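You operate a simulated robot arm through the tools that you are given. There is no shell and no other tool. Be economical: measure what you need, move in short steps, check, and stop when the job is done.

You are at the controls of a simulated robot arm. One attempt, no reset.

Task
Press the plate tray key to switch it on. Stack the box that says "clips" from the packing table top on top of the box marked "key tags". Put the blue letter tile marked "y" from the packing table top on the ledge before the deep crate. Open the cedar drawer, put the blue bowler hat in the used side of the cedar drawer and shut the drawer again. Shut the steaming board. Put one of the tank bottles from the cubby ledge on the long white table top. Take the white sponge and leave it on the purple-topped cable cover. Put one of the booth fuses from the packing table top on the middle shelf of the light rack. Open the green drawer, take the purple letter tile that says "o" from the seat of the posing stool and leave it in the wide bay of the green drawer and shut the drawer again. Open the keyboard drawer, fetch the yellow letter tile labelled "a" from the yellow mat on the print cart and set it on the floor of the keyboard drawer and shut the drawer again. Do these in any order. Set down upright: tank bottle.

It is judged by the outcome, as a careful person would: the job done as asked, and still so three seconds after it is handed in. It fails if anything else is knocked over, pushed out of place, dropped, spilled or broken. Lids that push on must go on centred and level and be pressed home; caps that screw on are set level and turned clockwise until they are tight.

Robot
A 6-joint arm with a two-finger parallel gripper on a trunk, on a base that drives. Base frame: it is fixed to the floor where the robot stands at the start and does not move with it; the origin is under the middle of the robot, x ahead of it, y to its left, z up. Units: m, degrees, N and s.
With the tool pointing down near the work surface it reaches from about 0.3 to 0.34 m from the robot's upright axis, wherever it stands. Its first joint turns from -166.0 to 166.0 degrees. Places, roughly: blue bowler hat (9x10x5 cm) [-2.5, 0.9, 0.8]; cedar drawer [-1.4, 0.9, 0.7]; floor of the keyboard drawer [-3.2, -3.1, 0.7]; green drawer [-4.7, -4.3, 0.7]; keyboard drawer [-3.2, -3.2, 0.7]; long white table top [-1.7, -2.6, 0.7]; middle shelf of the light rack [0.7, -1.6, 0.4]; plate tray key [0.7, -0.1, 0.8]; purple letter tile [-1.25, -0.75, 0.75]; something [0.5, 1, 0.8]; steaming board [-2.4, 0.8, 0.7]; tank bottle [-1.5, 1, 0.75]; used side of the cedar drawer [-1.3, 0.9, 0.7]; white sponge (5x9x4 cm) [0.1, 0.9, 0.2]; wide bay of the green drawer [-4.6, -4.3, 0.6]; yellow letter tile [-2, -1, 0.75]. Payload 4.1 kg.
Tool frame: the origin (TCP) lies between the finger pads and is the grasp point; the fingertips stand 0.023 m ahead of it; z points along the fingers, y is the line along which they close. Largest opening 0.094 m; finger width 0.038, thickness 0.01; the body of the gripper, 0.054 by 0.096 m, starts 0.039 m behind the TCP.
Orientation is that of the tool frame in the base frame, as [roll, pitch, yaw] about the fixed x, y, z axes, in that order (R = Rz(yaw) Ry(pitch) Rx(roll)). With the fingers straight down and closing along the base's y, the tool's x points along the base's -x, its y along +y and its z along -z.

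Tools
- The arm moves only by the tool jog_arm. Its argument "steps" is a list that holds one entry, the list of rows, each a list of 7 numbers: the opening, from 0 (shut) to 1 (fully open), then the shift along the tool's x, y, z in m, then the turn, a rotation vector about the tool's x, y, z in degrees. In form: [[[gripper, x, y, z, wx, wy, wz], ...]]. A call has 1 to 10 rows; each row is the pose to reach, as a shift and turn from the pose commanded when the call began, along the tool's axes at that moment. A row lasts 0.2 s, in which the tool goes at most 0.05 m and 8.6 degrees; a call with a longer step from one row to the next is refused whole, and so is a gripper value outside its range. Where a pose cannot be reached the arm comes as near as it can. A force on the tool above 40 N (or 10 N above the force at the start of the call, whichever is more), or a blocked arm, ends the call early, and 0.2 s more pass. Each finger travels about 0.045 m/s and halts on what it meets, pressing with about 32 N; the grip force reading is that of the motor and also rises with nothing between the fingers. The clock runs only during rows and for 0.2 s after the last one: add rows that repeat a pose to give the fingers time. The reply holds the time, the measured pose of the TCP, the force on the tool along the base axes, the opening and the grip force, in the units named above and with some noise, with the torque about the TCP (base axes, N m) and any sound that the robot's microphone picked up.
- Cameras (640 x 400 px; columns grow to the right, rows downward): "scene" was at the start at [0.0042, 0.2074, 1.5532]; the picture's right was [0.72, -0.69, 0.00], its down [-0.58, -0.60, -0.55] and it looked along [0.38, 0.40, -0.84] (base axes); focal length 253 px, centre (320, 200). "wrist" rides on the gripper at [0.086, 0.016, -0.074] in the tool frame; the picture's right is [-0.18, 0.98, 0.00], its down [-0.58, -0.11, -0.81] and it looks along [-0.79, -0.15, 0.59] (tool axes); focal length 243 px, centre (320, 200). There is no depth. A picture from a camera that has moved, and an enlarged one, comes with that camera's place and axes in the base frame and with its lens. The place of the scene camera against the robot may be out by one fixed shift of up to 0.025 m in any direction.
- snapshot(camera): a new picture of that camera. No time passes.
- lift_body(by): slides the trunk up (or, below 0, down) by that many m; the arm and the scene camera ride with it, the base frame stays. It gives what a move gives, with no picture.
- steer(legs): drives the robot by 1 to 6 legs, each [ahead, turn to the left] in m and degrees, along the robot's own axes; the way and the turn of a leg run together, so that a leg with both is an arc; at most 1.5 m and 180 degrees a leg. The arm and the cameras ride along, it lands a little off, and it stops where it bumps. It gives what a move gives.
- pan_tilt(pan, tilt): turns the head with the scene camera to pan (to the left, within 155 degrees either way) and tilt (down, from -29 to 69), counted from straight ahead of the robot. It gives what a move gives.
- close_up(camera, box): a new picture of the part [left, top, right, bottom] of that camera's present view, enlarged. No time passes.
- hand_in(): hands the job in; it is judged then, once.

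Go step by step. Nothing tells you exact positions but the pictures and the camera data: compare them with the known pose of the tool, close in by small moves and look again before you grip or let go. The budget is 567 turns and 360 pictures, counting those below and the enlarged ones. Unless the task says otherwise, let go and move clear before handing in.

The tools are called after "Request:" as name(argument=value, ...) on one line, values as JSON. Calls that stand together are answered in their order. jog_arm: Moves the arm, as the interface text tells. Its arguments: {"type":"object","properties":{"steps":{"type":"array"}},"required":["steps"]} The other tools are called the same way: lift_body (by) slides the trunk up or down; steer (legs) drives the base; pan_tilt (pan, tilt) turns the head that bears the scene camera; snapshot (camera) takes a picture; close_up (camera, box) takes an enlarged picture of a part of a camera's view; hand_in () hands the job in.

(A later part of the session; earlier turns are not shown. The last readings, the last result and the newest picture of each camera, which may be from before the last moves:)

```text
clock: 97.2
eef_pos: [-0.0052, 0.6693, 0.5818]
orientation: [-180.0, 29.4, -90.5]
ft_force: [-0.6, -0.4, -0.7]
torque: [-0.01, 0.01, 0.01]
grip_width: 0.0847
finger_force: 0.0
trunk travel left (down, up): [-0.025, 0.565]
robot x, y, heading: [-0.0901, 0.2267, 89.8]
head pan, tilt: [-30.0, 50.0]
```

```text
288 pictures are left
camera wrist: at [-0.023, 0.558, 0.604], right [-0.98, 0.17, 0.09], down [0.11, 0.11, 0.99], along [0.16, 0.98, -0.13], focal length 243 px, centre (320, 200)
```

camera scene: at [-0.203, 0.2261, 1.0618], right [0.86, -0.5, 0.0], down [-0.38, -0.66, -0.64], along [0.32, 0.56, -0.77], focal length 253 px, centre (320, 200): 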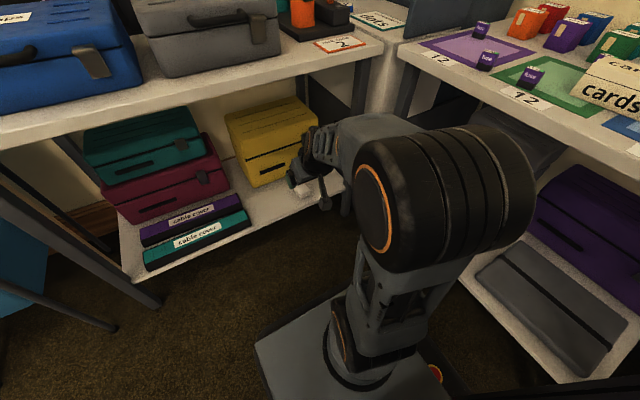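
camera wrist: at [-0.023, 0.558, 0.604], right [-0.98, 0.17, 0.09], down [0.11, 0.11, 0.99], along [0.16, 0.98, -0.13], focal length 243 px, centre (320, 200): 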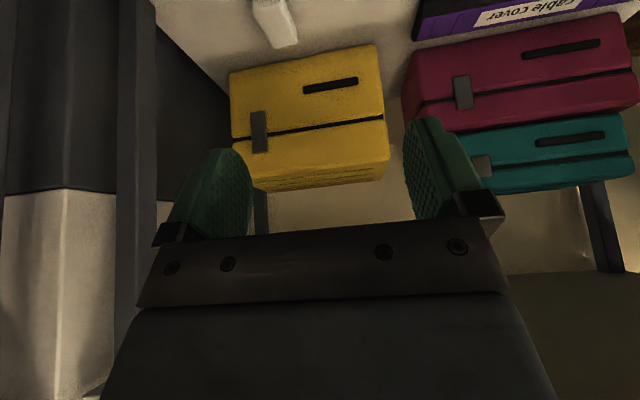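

Request:
jog_arm(steps=[[[1, -0.013, -0.013, 0.0435, 0, -1.5, 0], [1, -0.026, -0.025, 0.087, 0, -3, 0], [1, -0.04, -0.038, 0.13, 0, -4.5, 0], [1, -0.053, -0.051, 0.174, 0, -6, 0], [1, -0.066, -0.064, 0.2175, 0, -7.5, 0], [1, -0.079, -0.076, 0.261, 0, -9, 0], [1, -0.092, -0.089, 0.304, 0, -10.5, 0], [1, -0.092, -0.089, 0.304, 0, -10.5, 0]]])

Request:
snapshot(camera="wrist")

Request:
snapshot(camera="scene")

```text
clock: 99.0
eef_pos: [0.0857, 0.8991, 0.3613]
orientation: [-179.9, 39.9, -90.5]
ft_force: [1.1, 0.6, -0.1]
torque: [-0.01, -0.02, -0.02]
grip_width: 0.0939
finger_force: 0.0
trunk travel left (down, up): [-0.025, 0.565]
robot x, y, heading: [-0.09, 0.2279, 89.9]
head pan, tilt: [-30.0, 50.0]
```

```text
287 pictures are left
camera wrist: at [0.068, 0.7846, 0.363], right [-0.98, 0.15, 0.12], down [0.11, -0.07, 0.99], along [0.16, 0.99, 0.06], focal length 243 px, centre (320, 200)
```

wrist: 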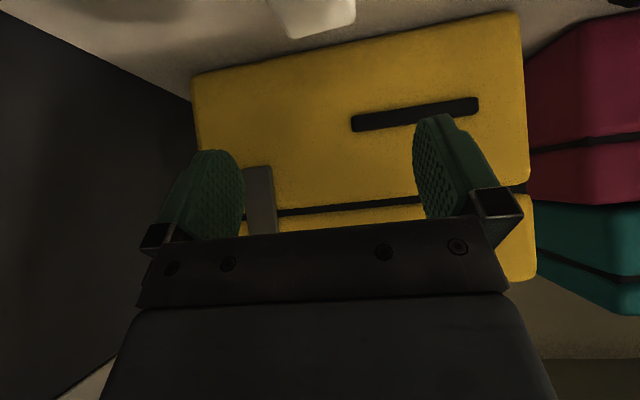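

```text
286 pictures are left
camera scene: at [-0.203, 0.2261, 1.0618], right [0.86, -0.5, 0.0], down [-0.38, -0.66, -0.64], along [0.32, 0.56, -0.77], focal length 253 px, centre (320, 200)
```

scene: 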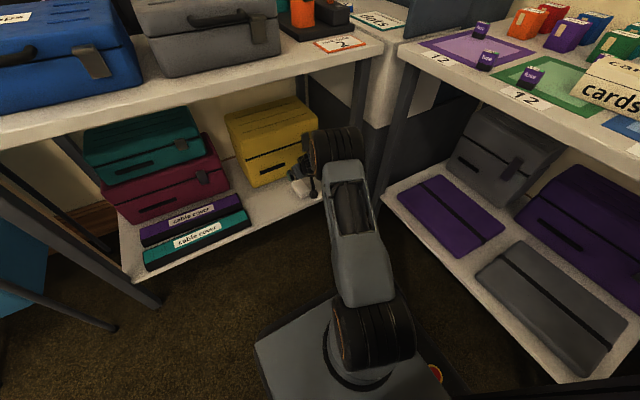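

Request:
jog_arm(steps=[[[1, 0.02, 0.003, 0.033, 0, 0, 0], [1, 0.04, 0.003, 0.066, 0, 0, 0], [1, 0.05, 0.003, 0.082, 0, 0, 0], [1, 0.054, 0.003, 0.088, 0, 0, 0], [1, 0.0576, 0.003, 0.094, 0, 0, 0]]])

Request:
snapshot(camera="wrist")

Request:
close_up(camera="scene", box=[220, 100, 380, 240])

```text
clock: 100.2
eef_pos: [0.0816, 0.9141, 0.253]
orientation: [180.0, 39.8, -90.5]
ft_force: [-0.8, -0.7, -0.5]
torque: [-0.01, 0.02, 0.01]
grip_width: 0.094
finger_force: 0.0
trunk travel left (down, up): [-0.025, 0.565]
robot x, y, heading: [-0.0927, 0.2304, 89.9]
head pan, tilt: [-30.0, 50.0]
```

```text
285 pictures are left
camera wrist: at [0.0648, 0.8002, 0.254], right [-0.98, 0.15, 0.12], down [0.11, -0.07, 0.99], along [0.16, 0.99, 0.06], focal length 243 px, centre (320, 200)
```

wrist: 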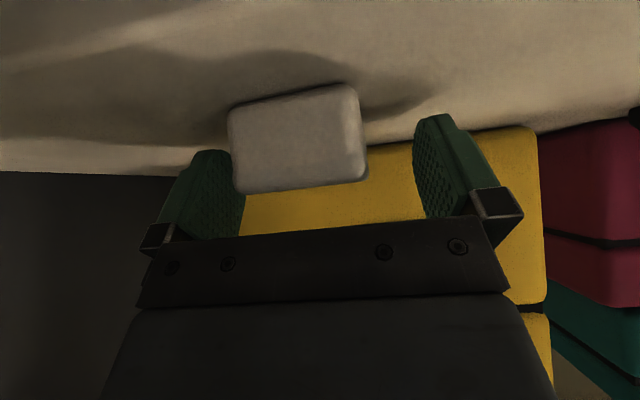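

```text
2.86 times, centred on (300, 170) of scene
camera zoom: at [-0.203, 0.2261, 1.0618], right [0.86, -0.5, 0.0], down [-0.38, -0.66, -0.64], along [0.32, 0.56, -0.77], focal length 723 px, centre (377, 286)
```

zoom: 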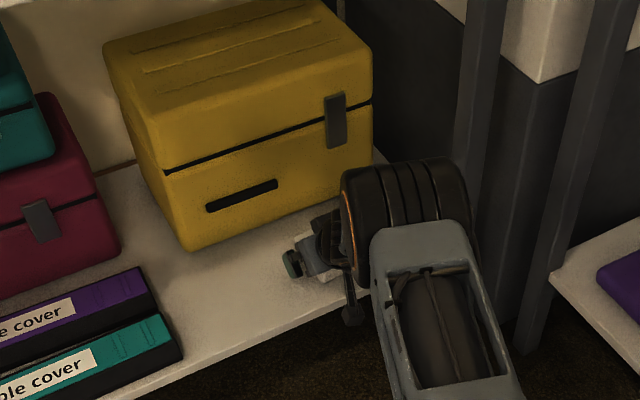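

Request:
jog_arm(steps=[[[1, -0.0125, -0.002, 0.009, 0, 0, 0], [0.4, -0.0125, -0.002, 0.009, 0, 0, 0], [0, -0.0125, -0.002, 0.009, 0, 0, 0], [0, -0.0125, -0.002, 0.009, 0, 0, 0], [0, -0.0125, -0.002, 0.009, 0, 0, 0], [0, -0.0125, -0.002, 0.009, 0, 0, 0]]])

Request:
jog_arm(steps=[[[0, -0.019, 0, -0.023, 0, 0, 0], [0, -0.038, 0, -0.046, 0, 0, 0], [0, -0.05, 0, -0.08, 0, 0, 0], [0, -0.05, 0, -0.08, 0, 0, 0]]])

Request:
snapshot(camera="wrist")

```text
clock: 101.6
eef_pos: [0.0855, 0.9313, 0.2548]
orientation: [-180.0, 39.9, -90.3]
ft_force: [-0.7, 1.1, 0.6]
torque: [-0.03, 0.05, -0.03]
grip_width: 0.0492
finger_force: 31.8
trunk travel left (down, up): [-0.025, 0.565]
robot x, y, heading: [-0.0928, 0.2324, 89.9]
head pan, tilt: [-30.0, 50.0]
```

```text
clock: 102.6
eef_pos: [0.0846, 0.918, 0.3469]
orientation: [-180.0, 39.9, -90.5]
ft_force: [-0.4, -0.4, -0.2]
torque: [0.0, -0.03, 0.03]
grip_width: 0.0494
finger_force: 31.8
trunk travel left (down, up): [-0.025, 0.565]
robot x, y, heading: [-0.09, 0.2298, 90.0]
head pan, tilt: [-30.0, 50.0]
```

```text
283 pictures are left
camera wrist: at [0.0676, 0.8034, 0.3487], right [-0.98, 0.15, 0.12], down [0.11, -0.07, 0.99], along [0.16, 0.99, 0.06], focal length 243 px, centre (320, 200)
```

wrist: 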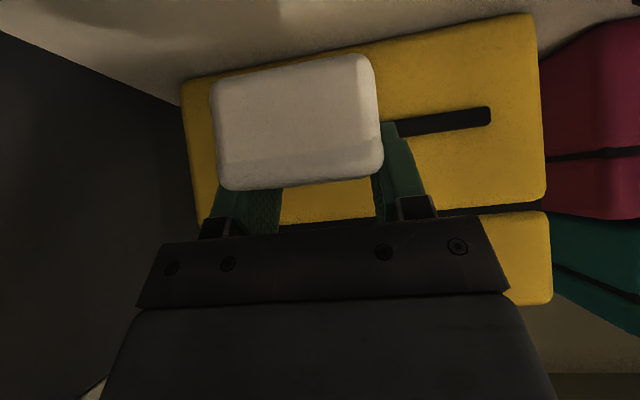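

The sponge is held level. I'll carry it left towards the purple cable cover.

Request:
jog_arm(steps=[[[0, 0, 0.045, -0.01, 0, 0, 0], [0, 0, 0.09, -0.015, 0, 0, 0], [0, 0, 0.135, -0.015, 0, 0, 0], [0, 0, 0.18, -0.015, 0, 0, 0], [0, 0, 0.225, -0.015, 0, 0, 0], [0, 0, 0.27, -0.015, 0, 0, 0], [0, 0, 0.315, -0.015, 0, 0, 0], [0, 0, 0.355, -0.015, 0, 0, 0], [0, 0, 0.355, -0.015, 0, 0, 0]]])

Request:
snapshot(camera="wrist")

Request:
close_up(camera="scene", box=[80, 100, 340, 300])

```text
clock: 104.6
eef_pos: [-0.2678, 0.9126, 0.3591]
orientation: [-179.8, 40.0, -90.6]
ft_force: [0.5, -0.5, 0.2]
torque: [0.01, -0.02, -0.01]
grip_width: 0.0493
finger_force: 31.6
out of reach, approached as far as the arm can: row 4, 5, 6, 7
trunk travel left (down, up): [-0.025, 0.565]
robot x, y, heading: [-0.0888, 0.2309, 89.7]
head pan, tilt: [-30.0, 50.0]
```

```text
282 pictures are left
camera wrist: at [-0.2853, 0.7988, 0.3609], right [-0.98, 0.15, 0.12], down [0.11, -0.07, 0.99], along [0.16, 0.99, 0.06], focal length 243 px, centre (320, 200)
```

wrist: 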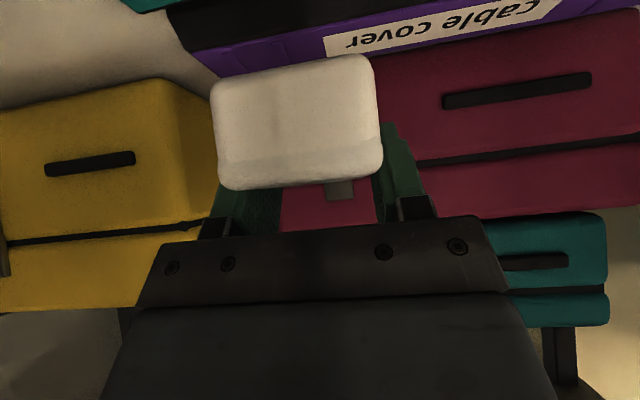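

```text
2.00 times, centred on (210, 200) of scene
camera zoom: at [-0.2031, 0.2262, 1.0618], right [0.86, -0.5, 0.0], down [-0.39, -0.66, -0.64], along [0.32, 0.56, -0.77], focal length 506 px, centre (540, 200)
```

zoom: 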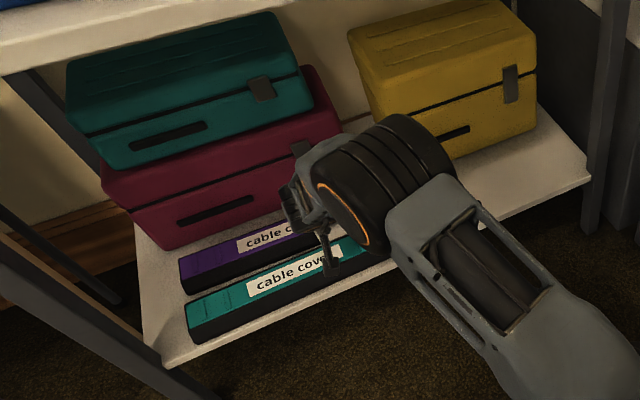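

The cover top is about y 0.963–1.015 at z ≈ 0.25, with gaps before and behind. I'll move forward so the sponge is centred over it and lower it.

Request:
jog_arm(steps=[[[0, -0.029, 0, 0.024, 0, 0, 0], [0, -0.058, 0, 0.049, 0, 0, 0], [0, -0.039, 0, 0.072, 0, 0, 0], [0, -0.022, 0, 0.092, 0, 0, 0], [0, -0.018, 0, 0.097, 0, 0, 0], [0, -0.018, 0, 0.097, 0, 0, 0]]])

Request:
snapshot(camera="wrist")

Request:
close_up(camera="scene", box=[130, 150, 330, 275])

```text
clock: 106.0
eef_pos: [-0.2696, 0.9877, 0.296]
orientation: [179.9, 39.8, -90.5]
ft_force: [0.1, -0.8, -0.8]
torque: [-0.01, -0.01, -0.01]
grip_width: 0.0491
finger_force: 32.4
trunk travel left (down, up): [-0.025, 0.565]
robot x, y, heading: [-0.0888, 0.2269, 89.9]
head pan, tilt: [-30.0, 50.0]
```

```text
280 pictures are left
camera wrist: at [-0.2869, 0.8725, 0.2975], right [-0.98, 0.15, 0.12], down [0.11, -0.07, 0.99], along [0.16, 0.99, 0.06], focal length 243 px, centre (320, 200)
```

wrist: 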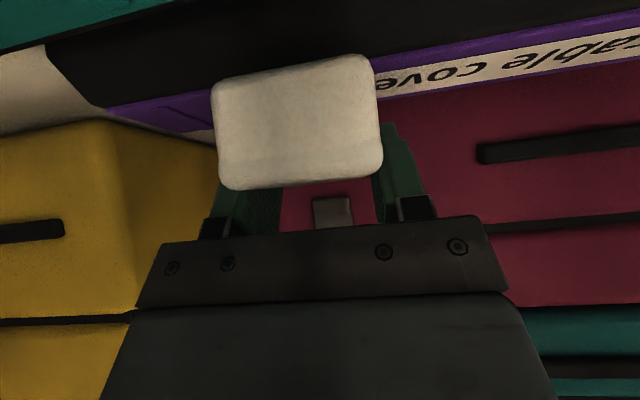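

```text
3.20 times, centred on (230, 212) of scene
camera zoom: at [-0.2031, 0.2262, 1.0618], right [0.86, -0.5, 0.0], down [-0.38, -0.66, -0.64], along [0.32, 0.56, -0.77], focal length 810 px, centre (608, 160)
```

zoom: 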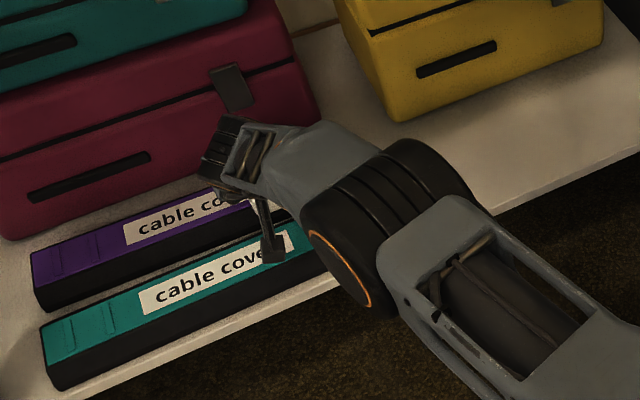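

Request:
close_up(camera="wrist", box=[80, 60, 240, 160])

Request:
close_up(camera="wrist", box=[360, 20, 640, 140])

```text
4.00 times, centred on (160, 110) of wrist
camera zoom: at [-0.2869, 0.8725, 0.2975], right [-0.98, 0.15, 0.12], down [0.11, -0.07, 0.99], along [0.16, 0.99, 0.06], focal length 970 px, centre (960, 560)
```

zoom: 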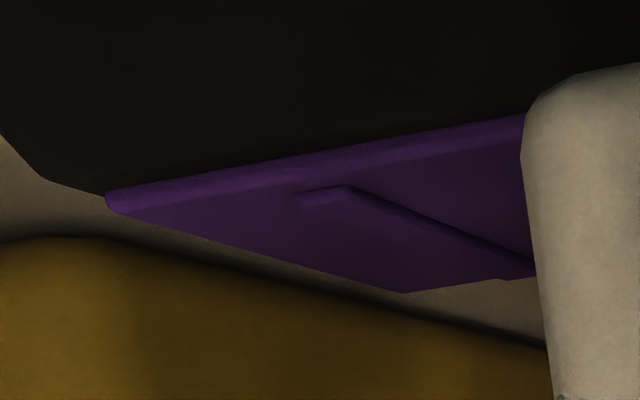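

```text
2.29 times, centred on (500, 80) of wrist
camera zoom: at [-0.2869, 0.8725, 0.2975], right [-0.98, 0.15, 0.12], down [0.11, -0.07, 0.99], along [0.16, 0.99, 0.06], focal length 555 px, centre (-91, 474)
```

zoom: 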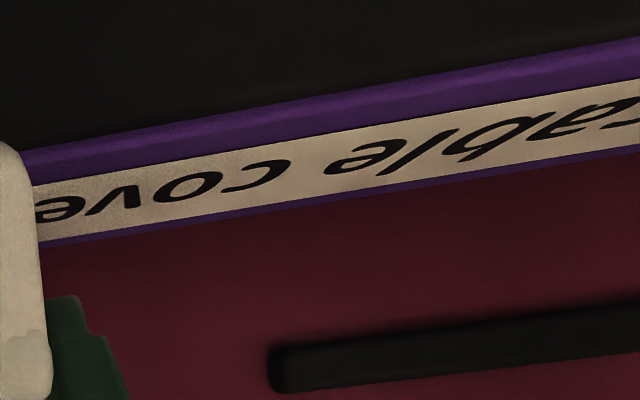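

Request:
jog_arm(steps=[[[0, -0.007, 0, 0.006, 0, 0, 0], [0, -0.0057, 0, 0.0075, 0, 0, 0], [0, -0.0044, 0, 0.009, 0, 0, 0], [0, -0.003, 0, 0.0106, 0, 0, 0], [0, -0.0018, 0, 0.0121, 0, 0, 0], [0, -0.0005, 0, 0.0137, 0, 0, 0], [0, 0.0007, 0, 0.0152, 0, 0, 0]]])

```text
clock: 107.6
eef_pos: [-0.269, 0.9956, 0.2847]
orientation: [-179.9, 39.8, -90.4]
ft_force: [0.1, 0.9, -0.5]
torque: [0.01, -0.05, 0.02]
grip_width: 0.0495
finger_force: 31.9
trunk travel left (down, up): [-0.025, 0.565]
robot x, y, heading: [-0.0869, 0.2302, 89.9]
head pan, tilt: [-30.0, 50.0]
```

Request:
jog_arm(steps=[[[0, 0.0013, 0, 0.0015, 0, 0, 0], [0, 0.0026, 0, 0.0031, 0, 0, 0], [0, 0.0039, 0, 0.0046, 0, 0, 0], [0, 0.0051, 0, 0.0061, 0, 0, 0], [0, 0.0064, 0, 0.0077, 0, 0, 0]]])

Request:
close_up(camera="wrist", box=[160, 20, 480, 220])

```text
clock: 108.8
eef_pos: [-0.2703, 0.9983, 0.2816]
orientation: [179.7, 40.8, -90.6]
ft_force: [1.6, -4.1, 12.8]
torque: [-0.46, -0.07, -0.01]
grip_width: 0.0492
finger_force: 32.1
trunk travel left (down, up): [-0.025, 0.565]
robot x, y, heading: [-0.0933, 0.2256, 89.7]
head pan, tilt: [-30.0, 50.0]
stopped in row 5: the force on the tool passed its limit (the readings are from after the stop); the commanded pose is now the measured one
```

```text
2.00 times, centred on (320, 120) of wrist
camera zoom: at [-0.2882, 0.8844, 0.282], right [-0.98, 0.15, 0.12], down [0.11, -0.09, 0.99], along [0.16, 0.99, 0.07], focal length 485 px, centre (320, 360)
```

zoom: 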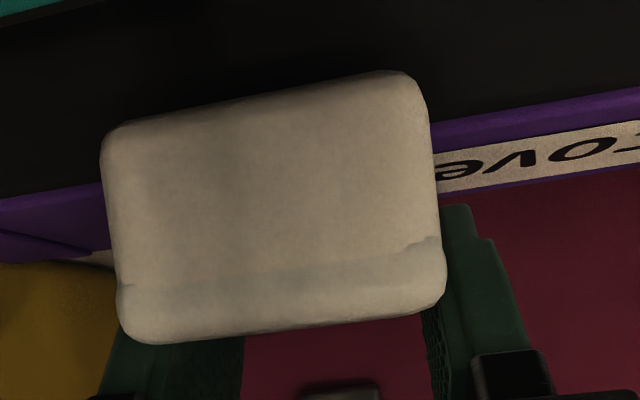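

Request:
jog_arm(steps=[[[0, -0.0006, 0, -0.0008, 0, 0, 0], [0.5, -0.0006, 0, -0.0008, 0, 0, 0], [1, -0.0006, 0, -0.0008, 0, 0, 0], [1, -0.0006, 0, -0.0008, 0, 0, 0], [1, -0.0006, 0, -0.03, 0, 0, 0], [1, -0.0006, 0, -0.07, 0, 0, 0], [1, -0.0006, 0, -0.11, 0, 0, 0], [1, -0.0006, 0, -0.11, 0, 0, 0]]])

Request:
snapshot(camera="wrist")

```text
clock: 110.6
eef_pos: [-0.2693, 0.9291, 0.3629]
orientation: [179.9, 40.4, -90.5]
ft_force: [-0.6, 0.3, -0.2]
torque: [-0.04, 0.0, -0.01]
grip_width: 0.094
finger_force: 0.2
trunk travel left (down, up): [-0.025, 0.565]
robot x, y, heading: [-0.0912, 0.2289, 89.9]
head pan, tilt: [-30.0, 50.0]
```

```text
275 pictures are left
camera wrist: at [-0.2874, 0.8132, 0.3642], right [-0.98, 0.15, 0.12], down [0.11, -0.08, 0.99], along [0.16, 0.99, 0.06], focal length 243 px, centre (320, 200)
```

wrist: 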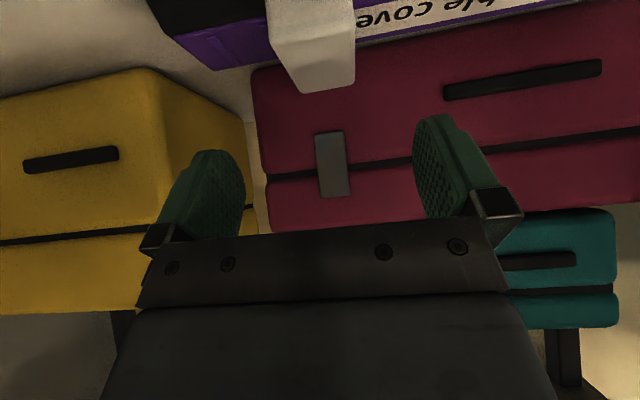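

The sponge rests level on the purple cover. I'll retract and raise the trunk.

Request:
jog_arm(steps=[[[1, 0.01, 0, -0.045, 0, 0, 0], [1, 0.02, 0, -0.09, 0, 0, 0], [1, 0.03, -0.017, -0.13, 0, 0, 0], [1, 0.04, -0.035, -0.17, 0, 0, 0], [1, 0.05, -0.053, -0.21, 0, 0, 0], [1, 0.06, -0.07, -0.25, 0, 0, 0], [1, 0.07, -0.09, -0.29, 0, 0, 0], [1, 0.08, -0.11, -0.33, 0, 0, 0], [1, 0.09, -0.13, -0.365, 0, 0, 0], [1, 0.1, -0.15, -0.395, 0, 0, 0]]])

Request:
steer(legs=[[-0.15, 0]])

Request:
lift_body(by=0.4)

Request:
lift_body(by=0.1)

Request:
snapshot(camera="scene")

```text
clock: 112.8
eef_pos: [-0.1243, 0.6083, 0.6101]
orientation: [179.9, 40.1, -90.6]
ft_force: [0.1, -0.4, -0.3]
torque: [-0.01, -0.01, -0.02]
grip_width: 0.0939
finger_force: 0.0
out of reach, approached as far as the arm can: row 10
trunk travel left (down, up): [-0.025, 0.565]
robot x, y, heading: [-0.0907, 0.2316, 89.4]
head pan, tilt: [-30.0, 50.0]
```

```text
clock: 114.2
eef_pos: [-0.1243, 0.4598, 0.6085]
orientation: [-180.0, 40.4, -90.5]
ft_force: [-0.1, 0.3, 0.9]
torque: [0.0, -0.04, -0.02]
grip_width: 0.0941
finger_force: 0.0
trunk travel left (down, up): [-0.025, 0.565]
robot x, y, heading: [-0.0934, 0.0794, 90.0]
head pan, tilt: [-30.0, 50.0]
```

```text
clock: 118.0
eef_pos: [-0.1252, 0.4596, 1.0092]
orientation: [179.9, 40.3, -90.5]
ft_force: [0.5, -0.1, 0.5]
torque: [0.0, -0.02, 0.01]
grip_width: 0.094
finger_force: 0.0
trunk travel left (down, up): [-0.425, 0.165]
robot x, y, heading: [-0.0924, 0.079, 89.7]
head pan, tilt: [-30.0, 50.0]
```

```text
clock: 119.3
eef_pos: [-0.1254, 0.4596, 1.1083]
orientation: [179.9, 40.3, -90.5]
ft_force: [-1.2, 0.2, -0.9]
torque: [-0.03, 0.03, -0.02]
grip_width: 0.0941
finger_force: 0.1
trunk travel left (down, up): [-0.525, 0.065]
robot x, y, heading: [-0.0921, 0.0764, 89.9]
head pan, tilt: [-30.0, 50.0]
```

```text
274 pictures are left
camera scene: at [-0.2035, 0.0767, 1.5617], right [0.86, -0.5, 0.0], down [-0.38, -0.66, -0.64], along [0.32, 0.56, -0.77], focal length 253 px, centre (320, 200)
```

scene: 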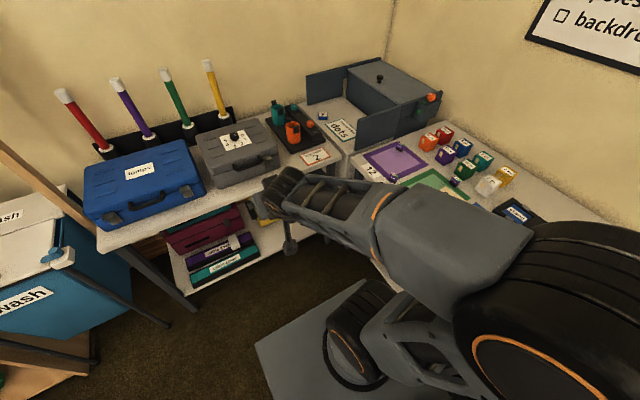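

Next is a booth fuse. I'll move the base to about (-0.1, 0.36) facing +x.

Request:
steer(legs=[[0.28, 0], [0, -90]])

Request:
pan_tilt(pan=15, tilt=50)

Request:
snapshot(camera="scene")

Request:
snapshot(camera="wrist")

```text
clock: 125.2
eef_pos: [0.2906, 0.3828, 1.1096]
orientation: [180.0, 40.3, 178.2]
ft_force: [0.8, -1.2, -0.1]
torque: [0.02, -0.01, -0.01]
grip_width: 0.0939
finger_force: 0.0
trunk travel left (down, up): [-0.525, 0.065]
robot x, y, heading: [-0.0932, 0.3594, -1.6]
head pan, tilt: [-30.0, 50.0]
```

```text
clock: 126.3
eef_pos: [0.2903, 0.3831, 1.1081]
orientation: [180.0, 40.3, 178.2]
ft_force: [-0.8, -0.4, 0.9]
torque: [-0.02, 0.01, -0.01]
grip_width: 0.0939
finger_force: 0.0
trunk travel left (down, up): [-0.525, 0.065]
robot x, y, heading: [-0.0917, 0.3603, -1.5]
head pan, tilt: [15.0, 50.0]
```

```text
273 pictures are left
camera scene: at [-0.0557, 0.5338, 1.5618], right [0.23, -0.97, 0.0], down [-0.74, -0.18, -0.64], along [0.62, 0.15, -0.77], focal length 253 px, centre (320, 200)
```

scene: 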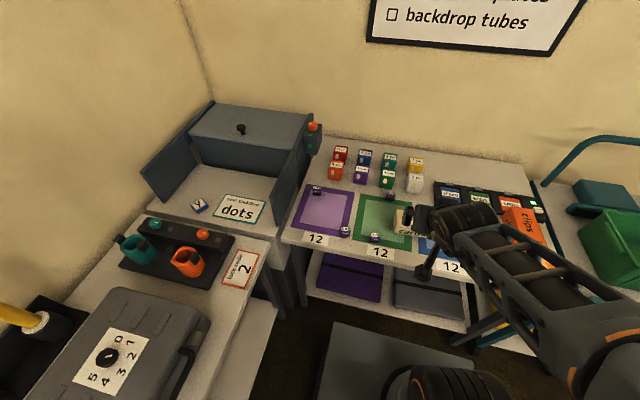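

```text
272 pictures are left
camera wrist: at [0.1764, 0.4031, 1.1099], right [0.17, 0.98, 0.12], down [-0.08, -0.11, 0.99], along [0.98, -0.18, 0.06], focal length 243 px, centre (320, 200)
```

wrist: 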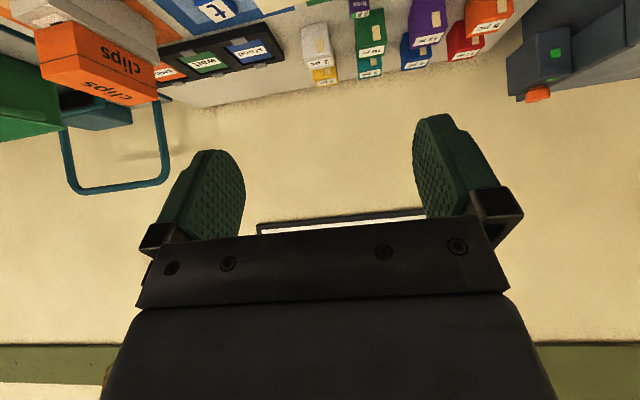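

Request:
close_up(camera="scene", box=[280, 170, 440, 270])

```text
4.00 times, centred on (360, 220) of scene
camera zoom: at [-0.0557, 0.5338, 1.5618], right [0.23, -0.97, 0.0], down [-0.74, -0.18, -0.64], along [0.62, 0.15, -0.77], focal length 1012 px, centre (160, 120)
```

zoom: 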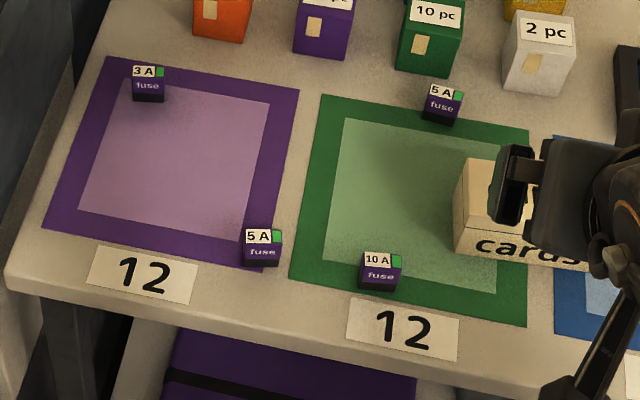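

Request:
steer(legs=[[-0.06, 1.5]])

Request:
jog_arm(steps=[[[1, 0.004, 0.0155, 0.038, 0, 0, 0], [1, 0.008, 0.031, 0.076, 0, 0, 0], [1, 0.012, 0.046, 0.114, 0, 0, 0], [1, 0.017, 0.062, 0.151, 0, 0, 0], [1, 0.021, 0.077, 0.189, 0, 0, 0], [1, 0.025, 0.093, 0.227, 0, 0, 0], [1, 0.025, 0.093, 0.227, 0, 0, 0]]])

Request:
snapshot(camera="wrist")

```text
clock: 127.2
eef_pos: [0.2296, 0.3941, 1.109]
orientation: [-180.0, 40.3, 179.7]
ft_force: [-0.5, 0.2, 1.1]
torque: [-0.04, -0.04, -0.01]
grip_width: 0.0941
finger_force: 0.0
trunk travel left (down, up): [-0.525, 0.065]
robot x, y, heading: [-0.1507, 0.3588, 0.1]
head pan, tilt: [15.0, 50.0]
```

```text
clock: 128.8
eef_pos: [0.3575, 0.4888, 0.9217]
orientation: [179.9, 40.4, 179.8]
ft_force: [0.4, 0.2, 0.2]
torque: [0.0, -0.05, -0.01]
grip_width: 0.0938
finger_force: 0.1
trunk travel left (down, up): [-0.525, 0.065]
robot x, y, heading: [-0.149, 0.358, 0.2]
head pan, tilt: [15.0, 50.0]
```

```text
270 pictures are left
camera wrist: at [0.243, 0.5045, 0.9213], right [0.14, 0.98, 0.12], down [-0.08, -0.11, 0.99], along [0.99, -0.15, 0.06], focal length 243 px, centre (320, 200)
```

wrist: 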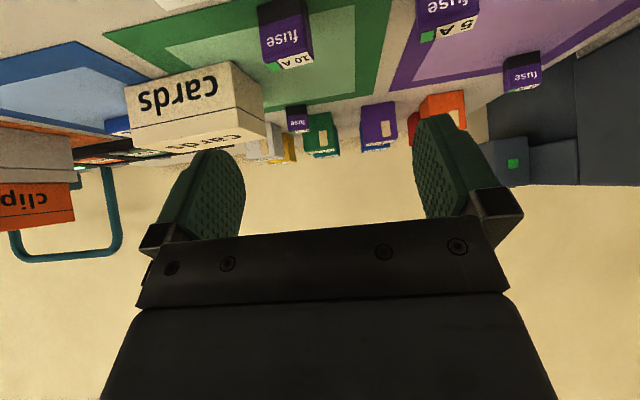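

Request:
jog_arm(steps=[[[0.65, 0.0, -0.019, 0.02, 0, 0, 0], [0.65, 0.01, -0.019, 0.06, 0, 0, 0], [0.65, 0.015, -0.019, 0.085, 0, 0, 0], [0.65, 0.0196, -0.019, 0.0995, 0, 0, 0], [0.65, 0.0196, -0.019, 0.0995, 0, 0, 0]]])

Request:
snapshot(camera="wrist")

```text
clock: 130.0
eef_pos: [0.4063, 0.4679, 0.8309]
orientation: [179.9, 40.3, 179.8]
ft_force: [0.3, -0.4, 0.5]
torque: [-0.02, -0.02, 0.0]
grip_width: 0.0611
finger_force: 0.0
trunk travel left (down, up): [-0.525, 0.065]
robot x, y, heading: [-0.1492, 0.3568, 0.1]
head pan, tilt: [15.0, 50.0]
```

```text
269 pictures are left
camera wrist: at [0.2916, 0.4841, 0.8317], right [0.14, 0.98, 0.12], down [-0.08, -0.11, 0.99], along [0.99, -0.15, 0.06], focal length 243 px, centre (320, 200)
```

wrist: 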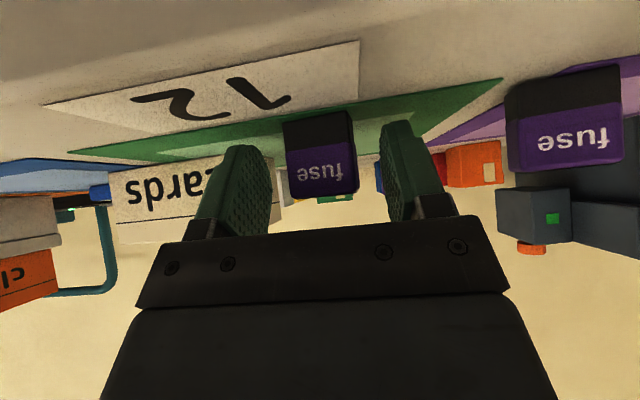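

Request:
jog_arm(steps=[[[0.65, -0.009, 0, 0.007, 0, 0, 0], [0.2, -0.009, 0, 0.007, 0, 0, 0], [0, -0.009, 0, 0.007, 0, 0, 0], [0, -0.009, 0, 0.007, 0, 0, 0], [0, -0.009, 0, 0.007, 0, 0, 0]]])

Request:
jog_arm(steps=[[[0, -0.026, 0, -0.03, 0, 0, 0], [0, -0.052, 0, -0.06, 0, 0, 0], [0, -0.07, 0, -0.1, 0, 0, 0], [0, -0.088, 0, -0.14, 0, 0, 0], [0, -0.088, 0, -0.18, 0, 0, 0], [0, -0.088, 0, -0.22, 0, 0, 0]]])

Request:
snapshot(camera="wrist")

Request:
snapshot(camera="scene")

```text
clock: 131.2
eef_pos: [0.4169, 0.4687, 0.8325]
orientation: [179.9, 40.2, 179.7]
ft_force: [1.0, -0.1, 0.4]
torque: [-0.05, 0.05, 0.01]
grip_width: 0.0308
finger_force: 32.0
trunk travel left (down, up): [-0.525, 0.065]
robot x, y, heading: [-0.1498, 0.3573, 0.1]
head pan, tilt: [15.0, 50.0]
```

```text
clock: 132.6
eef_pos: [0.3416, 0.4686, 1.0576]
orientation: [179.8, 40.3, 179.7]
ft_force: [-0.7, 0.8, 0.2]
torque: [0.05, 0.0, -0.01]
grip_width: 0.031
finger_force: 31.9
trunk travel left (down, up): [-0.525, 0.065]
robot x, y, heading: [-0.1516, 0.3569, 0.1]
head pan, tilt: [15.0, 50.0]
```

```text
268 pictures are left
camera wrist: at [0.2275, 0.4838, 1.0576], right [0.14, 0.98, 0.12], down [-0.08, -0.11, 0.99], along [0.99, -0.15, 0.06], focal length 243 px, centre (320, 200)
```

wrist: 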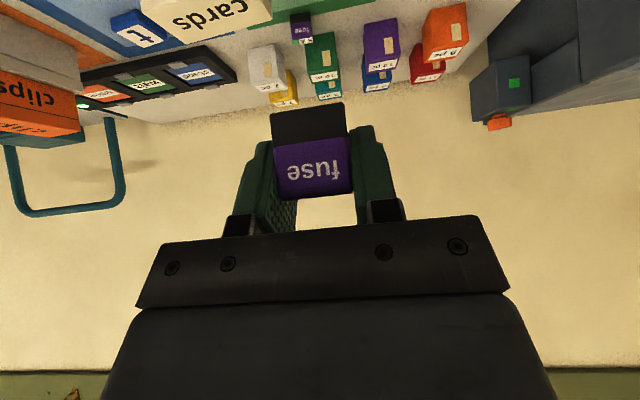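

```text
267 pictures are left
camera scene: at [-0.1217, 0.5349, 1.5617], right [0.26, -0.97, 0.0], down [-0.74, -0.2, -0.64], along [0.62, 0.17, -0.77], focal length 253 px, centre (320, 200)
```

scene: 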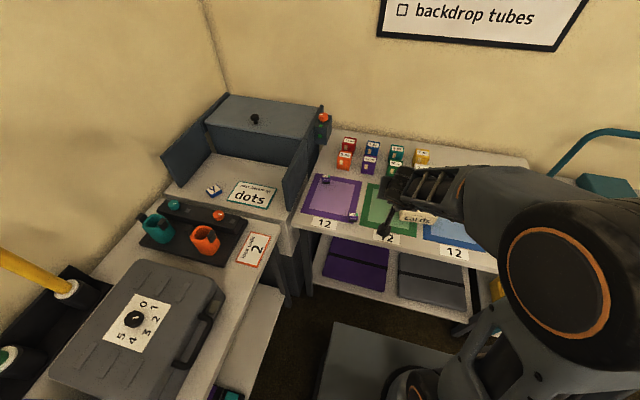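

The fuse is held. Now I'll drive to the light rack.

Request:
steer(legs=[[-0.15, 0], [0, -90], [1.4, 0], [0.4, 0]])

Request:
pan_tilt(pan=80, tilt=30)

Request:
snapshot(camera="scene")

```text
clock: 146.5
eef_pos: [-0.195, -1.9314, 1.0557]
orientation: [179.9, 40.3, 89.5]
ft_force: [-1.0, -0.7, 0.6]
torque: [0.0, -0.01, -0.01]
grip_width: 0.0312
finger_force: 32.2
trunk travel left (down, up): [-0.525, 0.065]
robot x, y, heading: [-0.3024, -1.4393, -90.0]
head pan, tilt: [15.0, 50.0]
```

```text
clock: 147.8
eef_pos: [-0.1958, -1.9312, 1.0562]
orientation: [179.9, 40.4, 89.5]
ft_force: [-0.1, 0.3, 0.2]
torque: [0.02, 0.02, -0.01]
grip_width: 0.0311
finger_force: 32.2
trunk travel left (down, up): [-0.525, 0.065]
robot x, y, heading: [-0.3007, -1.4328, -90.4]
head pan, tilt: [80.0, 30.0]
```

```text
266 pictures are left
camera scene: at [-0.0316, -1.4044, 1.5912], right [-0.18, -0.98, 0.0], down [-0.49, 0.09, -0.87], along [0.85, -0.15, -0.5], focal length 253 px, centre (320, 200)
```

scene: 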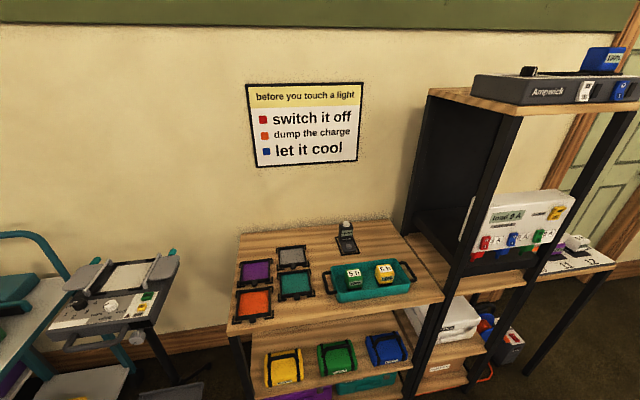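

Request:
steer(legs=[[0.14, 0], [0, 90], [0.1, 0]])

Request:
pan_tilt(pan=10, tilt=50)

Request:
snapshot(camera="scene")

```text
clock: 153.7
eef_pos: [0.2917, -1.4785, 1.0563]
orientation: [179.9, 40.2, 179.0]
ft_force: [-0.2, 0.0, -0.6]
torque: [-0.04, -0.03, -0.01]
grip_width: 0.0307
finger_force: 31.8
trunk travel left (down, up): [-0.525, 0.065]
robot x, y, heading: [-0.2023, -1.5808, -0.5]
head pan, tilt: [80.0, 30.0]
```

```text
clock: 155.1
eef_pos: [0.2905, -1.478, 1.0566]
orientation: [179.9, 40.3, 179.0]
ft_force: [0.8, -0.5, -0.5]
torque: [0.03, 0.02, 0.02]
grip_width: 0.0307
finger_force: 32.3
trunk travel left (down, up): [-0.525, 0.065]
robot x, y, heading: [-0.2046, -1.5787, -0.6]
head pan, tilt: [10.0, 50.0]
```

```text
265 pictures are left
camera scene: at [-0.1703, -1.4105, 1.5618], right [0.16, -0.99, 0.0], down [-0.76, -0.12, -0.64], along [0.63, 0.1, -0.77], focal length 253 px, centre (320, 200)
```

scene: 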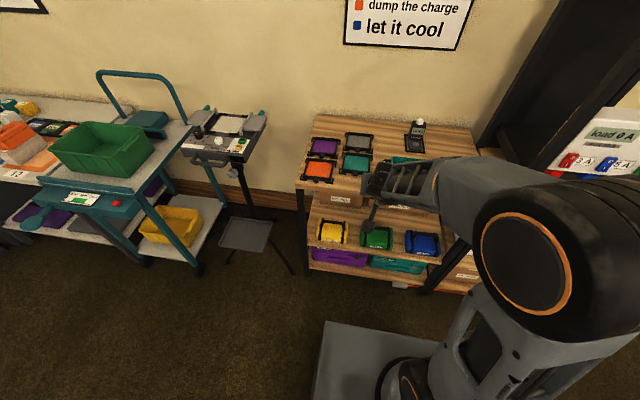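

Request:
jog_arm(steps=[[[0, 0.03, 0, -0.02, 0, 0, 0], [0, 0.06, 0, -0.04, 0, 0, 0], [0, 0.08, 0, -0.06, 0, 0, 0]]])

Request:
lift_body(by=-0.4)

Request:
snapshot(camera="scene")

Request:
snapshot(camera="wrist")

```text
clock: 155.9
eef_pos: [0.1912, -1.4758, 1.0505]
orientation: [179.8, 40.3, 178.9]
ft_force: [0.2, 0.3, 0.1]
torque: [0.03, 0.0, -0.01]
grip_width: 0.0311
finger_force: 32.8
trunk travel left (down, up): [-0.525, 0.065]
robot x, y, heading: [-0.2025, -1.5802, -0.6]
head pan, tilt: [10.0, 50.0]
```

```text
clock: 159.8
eef_pos: [0.1911, -1.477, 0.6513]
orientation: [179.9, 40.3, 179.1]
ft_force: [-0.1, -0.6, -1.1]
torque: [0.01, -0.01, -0.01]
grip_width: 0.031
finger_force: 31.6
trunk travel left (down, up): [-0.125, 0.465]
robot x, y, heading: [-0.2003, -1.5805, -0.5]
head pan, tilt: [10.0, 50.0]
```

```text
264 pictures are left
camera scene: at [-0.1704, -1.4106, 1.1618], right [0.16, -0.99, 0.0], down [-0.76, -0.12, -0.64], along [0.63, 0.1, -0.77], focal length 253 px, centre (320, 200)
```

scene: 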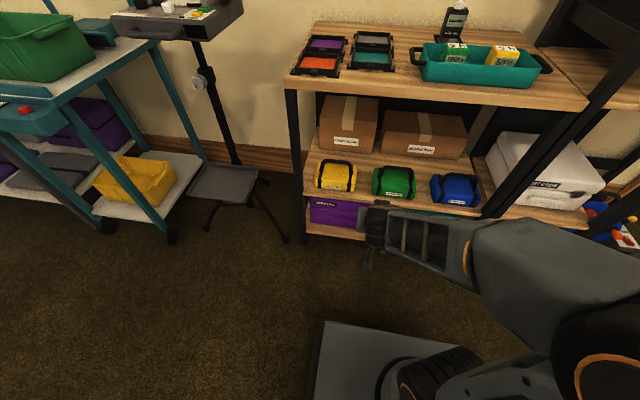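

```text
263 pictures are left
camera wrist: at [0.0772, -1.4589, 0.6509], right [0.16, 0.98, 0.12], down [-0.08, -0.11, 0.99], along [0.98, -0.17, 0.06], focal length 243 px, centre (320, 200)
```

wrist: 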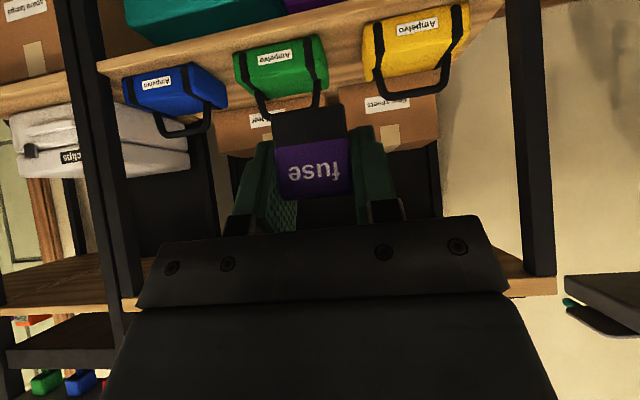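

Request:
close_up(camera="scene", box=[280, 80, 520, 240])

```text
2.50 times, centred on (400, 160) of scene
camera zoom: at [-0.1704, -1.4106, 1.1618], right [0.16, -0.99, 0.0], down [-0.76, -0.12, -0.64], along [0.63, 0.1, -0.77], focal length 633 px, centre (120, 300)
```

zoom: 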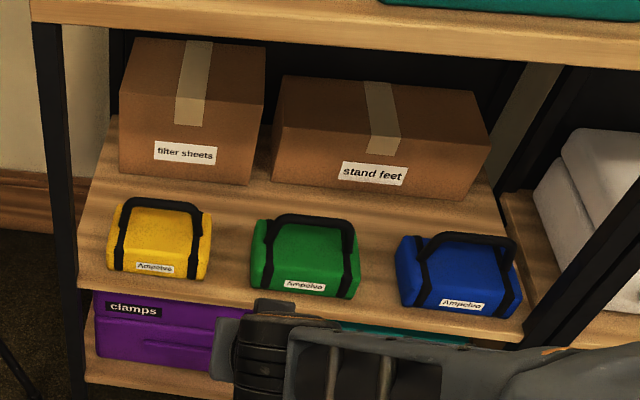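

The middle shelf is at z ≈ 0.375, with a gap between the yellow and green cases at y ≈ -1.46 and a strip in front of it. I'll set the fuse there, at x ≈ 0.51.

Request:
jog_arm(steps=[[[0, -0.019, 0.002, 0.045, 0, 0, 0], [0, -0.038, 0.004, 0.09, 0, 0, 0], [0, -0.056, 0.006, 0.134, 0, 0, 0], [0, -0.075, 0.008, 0.178, 0, 0, 0], [0, -0.094, 0.01, 0.223, 0, 0, 0], [0, -0.113, 0.0125, 0.267, 0, 0, 0], [0, -0.113, 0.0125, 0.267, 0, 0, 0]]])

Request:
snapshot(camera="wrist")

Request:
close_up(camera="scene", box=[280, 80, 520, 240])

```text
clock: 161.4
eef_pos: [0.4506, -1.4668, 0.5204]
orientation: [179.9, 40.3, 178.9]
ft_force: [-0.3, -0.5, -0.7]
torque: [0.0, 0.05, 0.01]
grip_width: 0.0312
finger_force: 31.4
trunk travel left (down, up): [-0.125, 0.465]
robot x, y, heading: [-0.2049, -1.5773, -0.6]
head pan, tilt: [10.0, 50.0]
```

```text
261 pictures are left
camera wrist: at [0.3362, -1.449, 0.5203], right [0.16, 0.98, 0.12], down [-0.08, -0.11, 0.99], along [0.98, -0.17, 0.06], focal length 243 px, centre (320, 200)
```

wrist: 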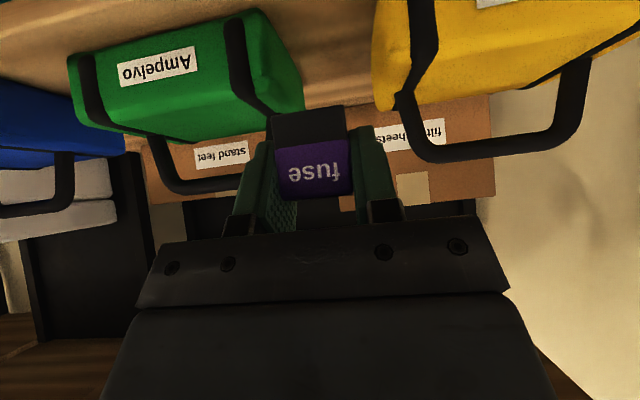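

```text
2.50 times, centred on (400, 160) of scene
camera zoom: at [-0.1704, -1.4106, 1.1617], right [0.16, -0.99, 0.0], down [-0.76, -0.12, -0.64], along [0.63, 0.1, -0.77], focal length 633 px, centre (120, 300)
```

zoom: 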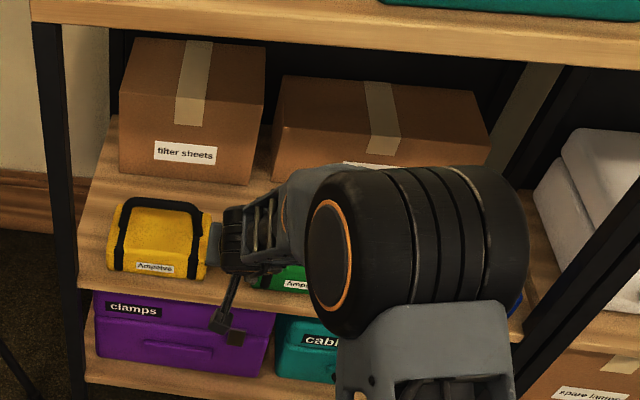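

Request:
jog_arm(steps=[[[0, 0.0, 0.001, 0.03, 0, 0, 0], [0, 0.008, 0.001, 0.065, 0, 0, 0], [0, 0.018, 0.001, 0.095, 0, 0, 0], [0, 0.0255, 0.001, 0.1096, 0, 0, 0], [0, 0.0268, 0.001, 0.111, 0, 0, 0], [0, 0.028, 0.001, 0.1126, 0, 0, 0], [0, 0.0294, 0.001, 0.1142, 0, 0, 0]]])

Request:
snapshot(camera="wrist")

```text
clock: 162.2
eef_pos: [0.5018, -1.465, 0.4567]
orientation: [179.6, 41.7, 179.0]
ft_force: [-5.4, 0.2, 20.2]
torque: [-0.59, 0.01, -0.15]
grip_width: 0.0307
finger_force: 31.9
trunk travel left (down, up): [-0.125, 0.465]
robot x, y, heading: [-0.2036, -1.5792, -0.4]
head pan, tilt: [10.0, 50.0]
stopped in row 3: the force on the tool passed its limit (the readings are from after the stop); the commanded pose is now the measured one
```

```text
259 pictures are left
camera wrist: at [0.3871, -1.4471, 0.4549], right [0.15, 0.98, 0.13], down [-0.1, -0.11, 0.99], along [0.98, -0.16, 0.08], focal length 243 px, centre (320, 200)
```

wrist: 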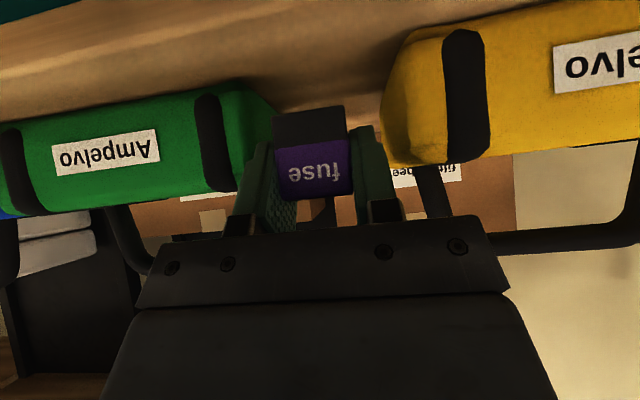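

It touched something early, probably the green case. I'll back off and look.

Request:
jog_arm(steps=[[[0, 0.0, 0, -0.03, 0, 0, 0], [0, 0.0, 0, -0.06, 0, 0, 0], [0, 0.0, 0, -0.08, 0, 0, 0]]])

Request:
snapshot(camera="wrist")

Request:
close_up(camera="scene", box=[300, 130, 460, 230])

```text
clock: 163.0
eef_pos: [0.4472, -1.4653, 0.5124]
orientation: [179.8, 41.3, 178.9]
ft_force: [-0.3, 0.8, 0.5]
torque: [-0.03, -0.01, -0.02]
grip_width: 0.0308
finger_force: 32.1
trunk travel left (down, up): [-0.125, 0.465]
robot x, y, heading: [-0.2006, -1.5811, -0.7]
head pan, tilt: [10.0, 50.0]
```

```text
258 pictures are left
camera wrist: at [0.3329, -1.4468, 0.5112], right [0.15, 0.98, 0.12], down [-0.1, -0.11, 0.99], along [0.98, -0.16, 0.08], focal length 243 px, centre (320, 200)
```

wrist: 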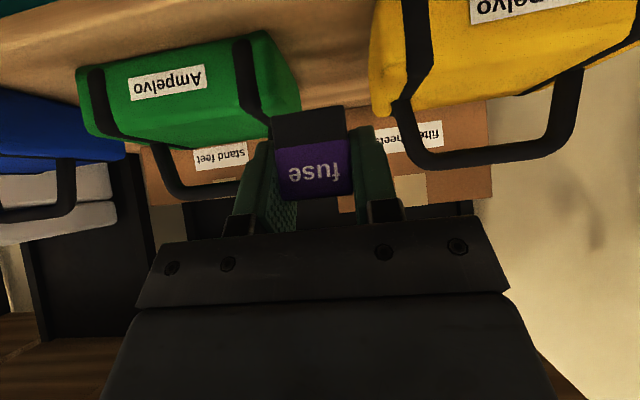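

```text
4.00 times, centred on (380, 180) of scene
camera zoom: at [-0.1704, -1.4106, 1.1617], right [0.16, -0.99, 0.0], down [-0.76, -0.12, -0.64], along [0.63, 0.1, -0.77], focal length 1012 px, centre (80, 280)
```

zoom: 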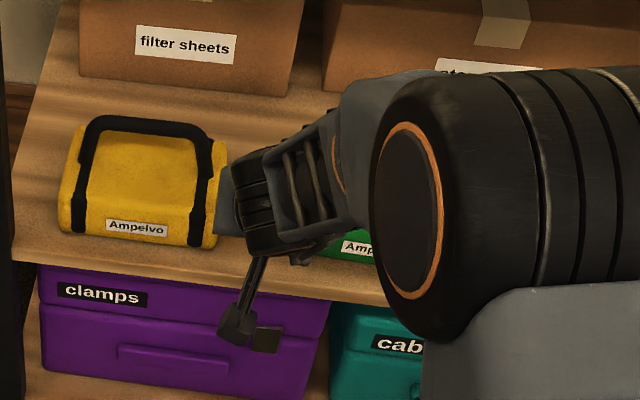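

Request:
close_up(camera="wrist", box=[0, 0, 240, 150])

Request:
close_up(camera="wrist", box=[220, 0, 420, 125])

```text
2.67 times, centred on (120, 75) of wrist
camera zoom: at [0.3329, -1.4468, 0.5112], right [0.15, 0.98, 0.12], down [-0.1, -0.11, 0.99], along [0.98, -0.16, 0.08], focal length 647 px, centre (853, 533)
```

zoom: 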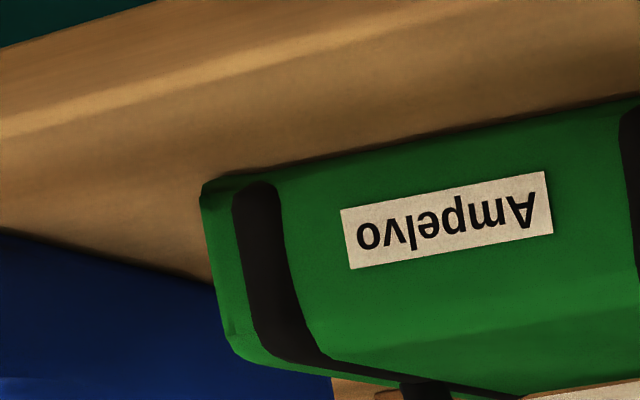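

```text
3.20 times, centred on (320, 62) of wrist
camera zoom: at [0.3329, -1.4468, 0.5112], right [0.15, 0.98, 0.12], down [-0.1, -0.11, 0.99], along [0.98, -0.16, 0.08], focal length 776 px, centre (320, 640)
```

zoom: 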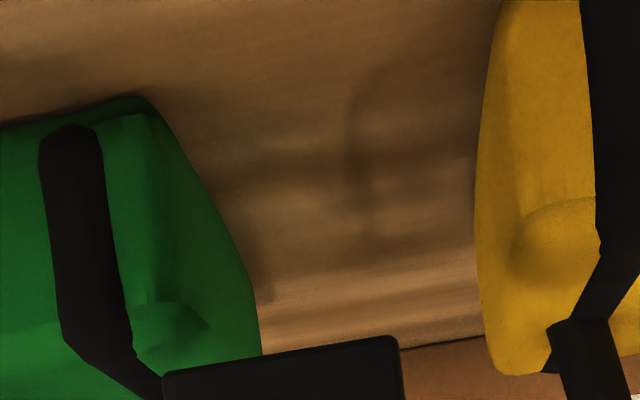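

The shelf is actually at z ≈ 0.403 and the gap spans -1.491 to -1.430. I'll place the fuse a bit further forward at x ≈ 0.49, y = -1.461.

Request:
jog_arm(steps=[[[0, -0.013, 0.004, 0.012, 0, 0, 0], [0, -0.026, 0.004, 0.023, 0, 0, 0], [0, -0.006, 0.004, 0.046, 0, 0, 0], [0, 0.01, 0.004, 0.065, 0, 0, 0], [0, 0.0179, 0.004, 0.0734, 0, 0, 0], [0, 0.0179, 0.004, 0.0734, 0, 0, 0]]])

Request:
snapshot(camera="wrist")

```text
clock: 164.4
eef_pos: [0.483, -1.4602, 0.4448]
orientation: [179.7, 41.2, 178.8]
ft_force: [-0.5, -0.2, -0.4]
torque: [0.0, -0.01, 0.02]
grip_width: 0.031
finger_force: 31.4
trunk travel left (down, up): [-0.125, 0.465]
robot x, y, heading: [-0.2017, -1.5816, -0.8]
head pan, tilt: [10.0, 50.0]
```

```text
254 pictures are left
camera wrist: at [0.3678, -1.4429, 0.4439], right [0.15, 0.98, 0.12], down [-0.1, -0.11, 0.99], along [0.98, -0.16, 0.08], focal length 243 px, centre (320, 200)
```

wrist: 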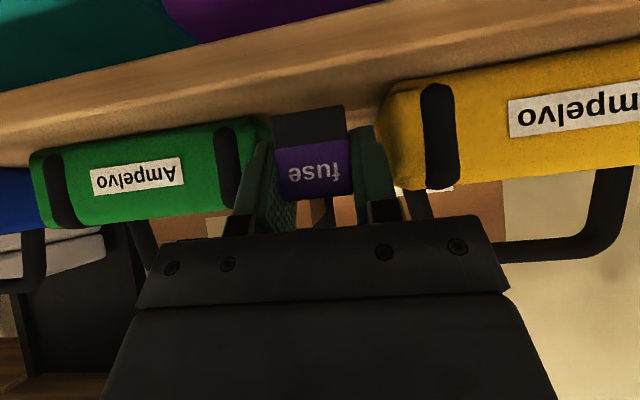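

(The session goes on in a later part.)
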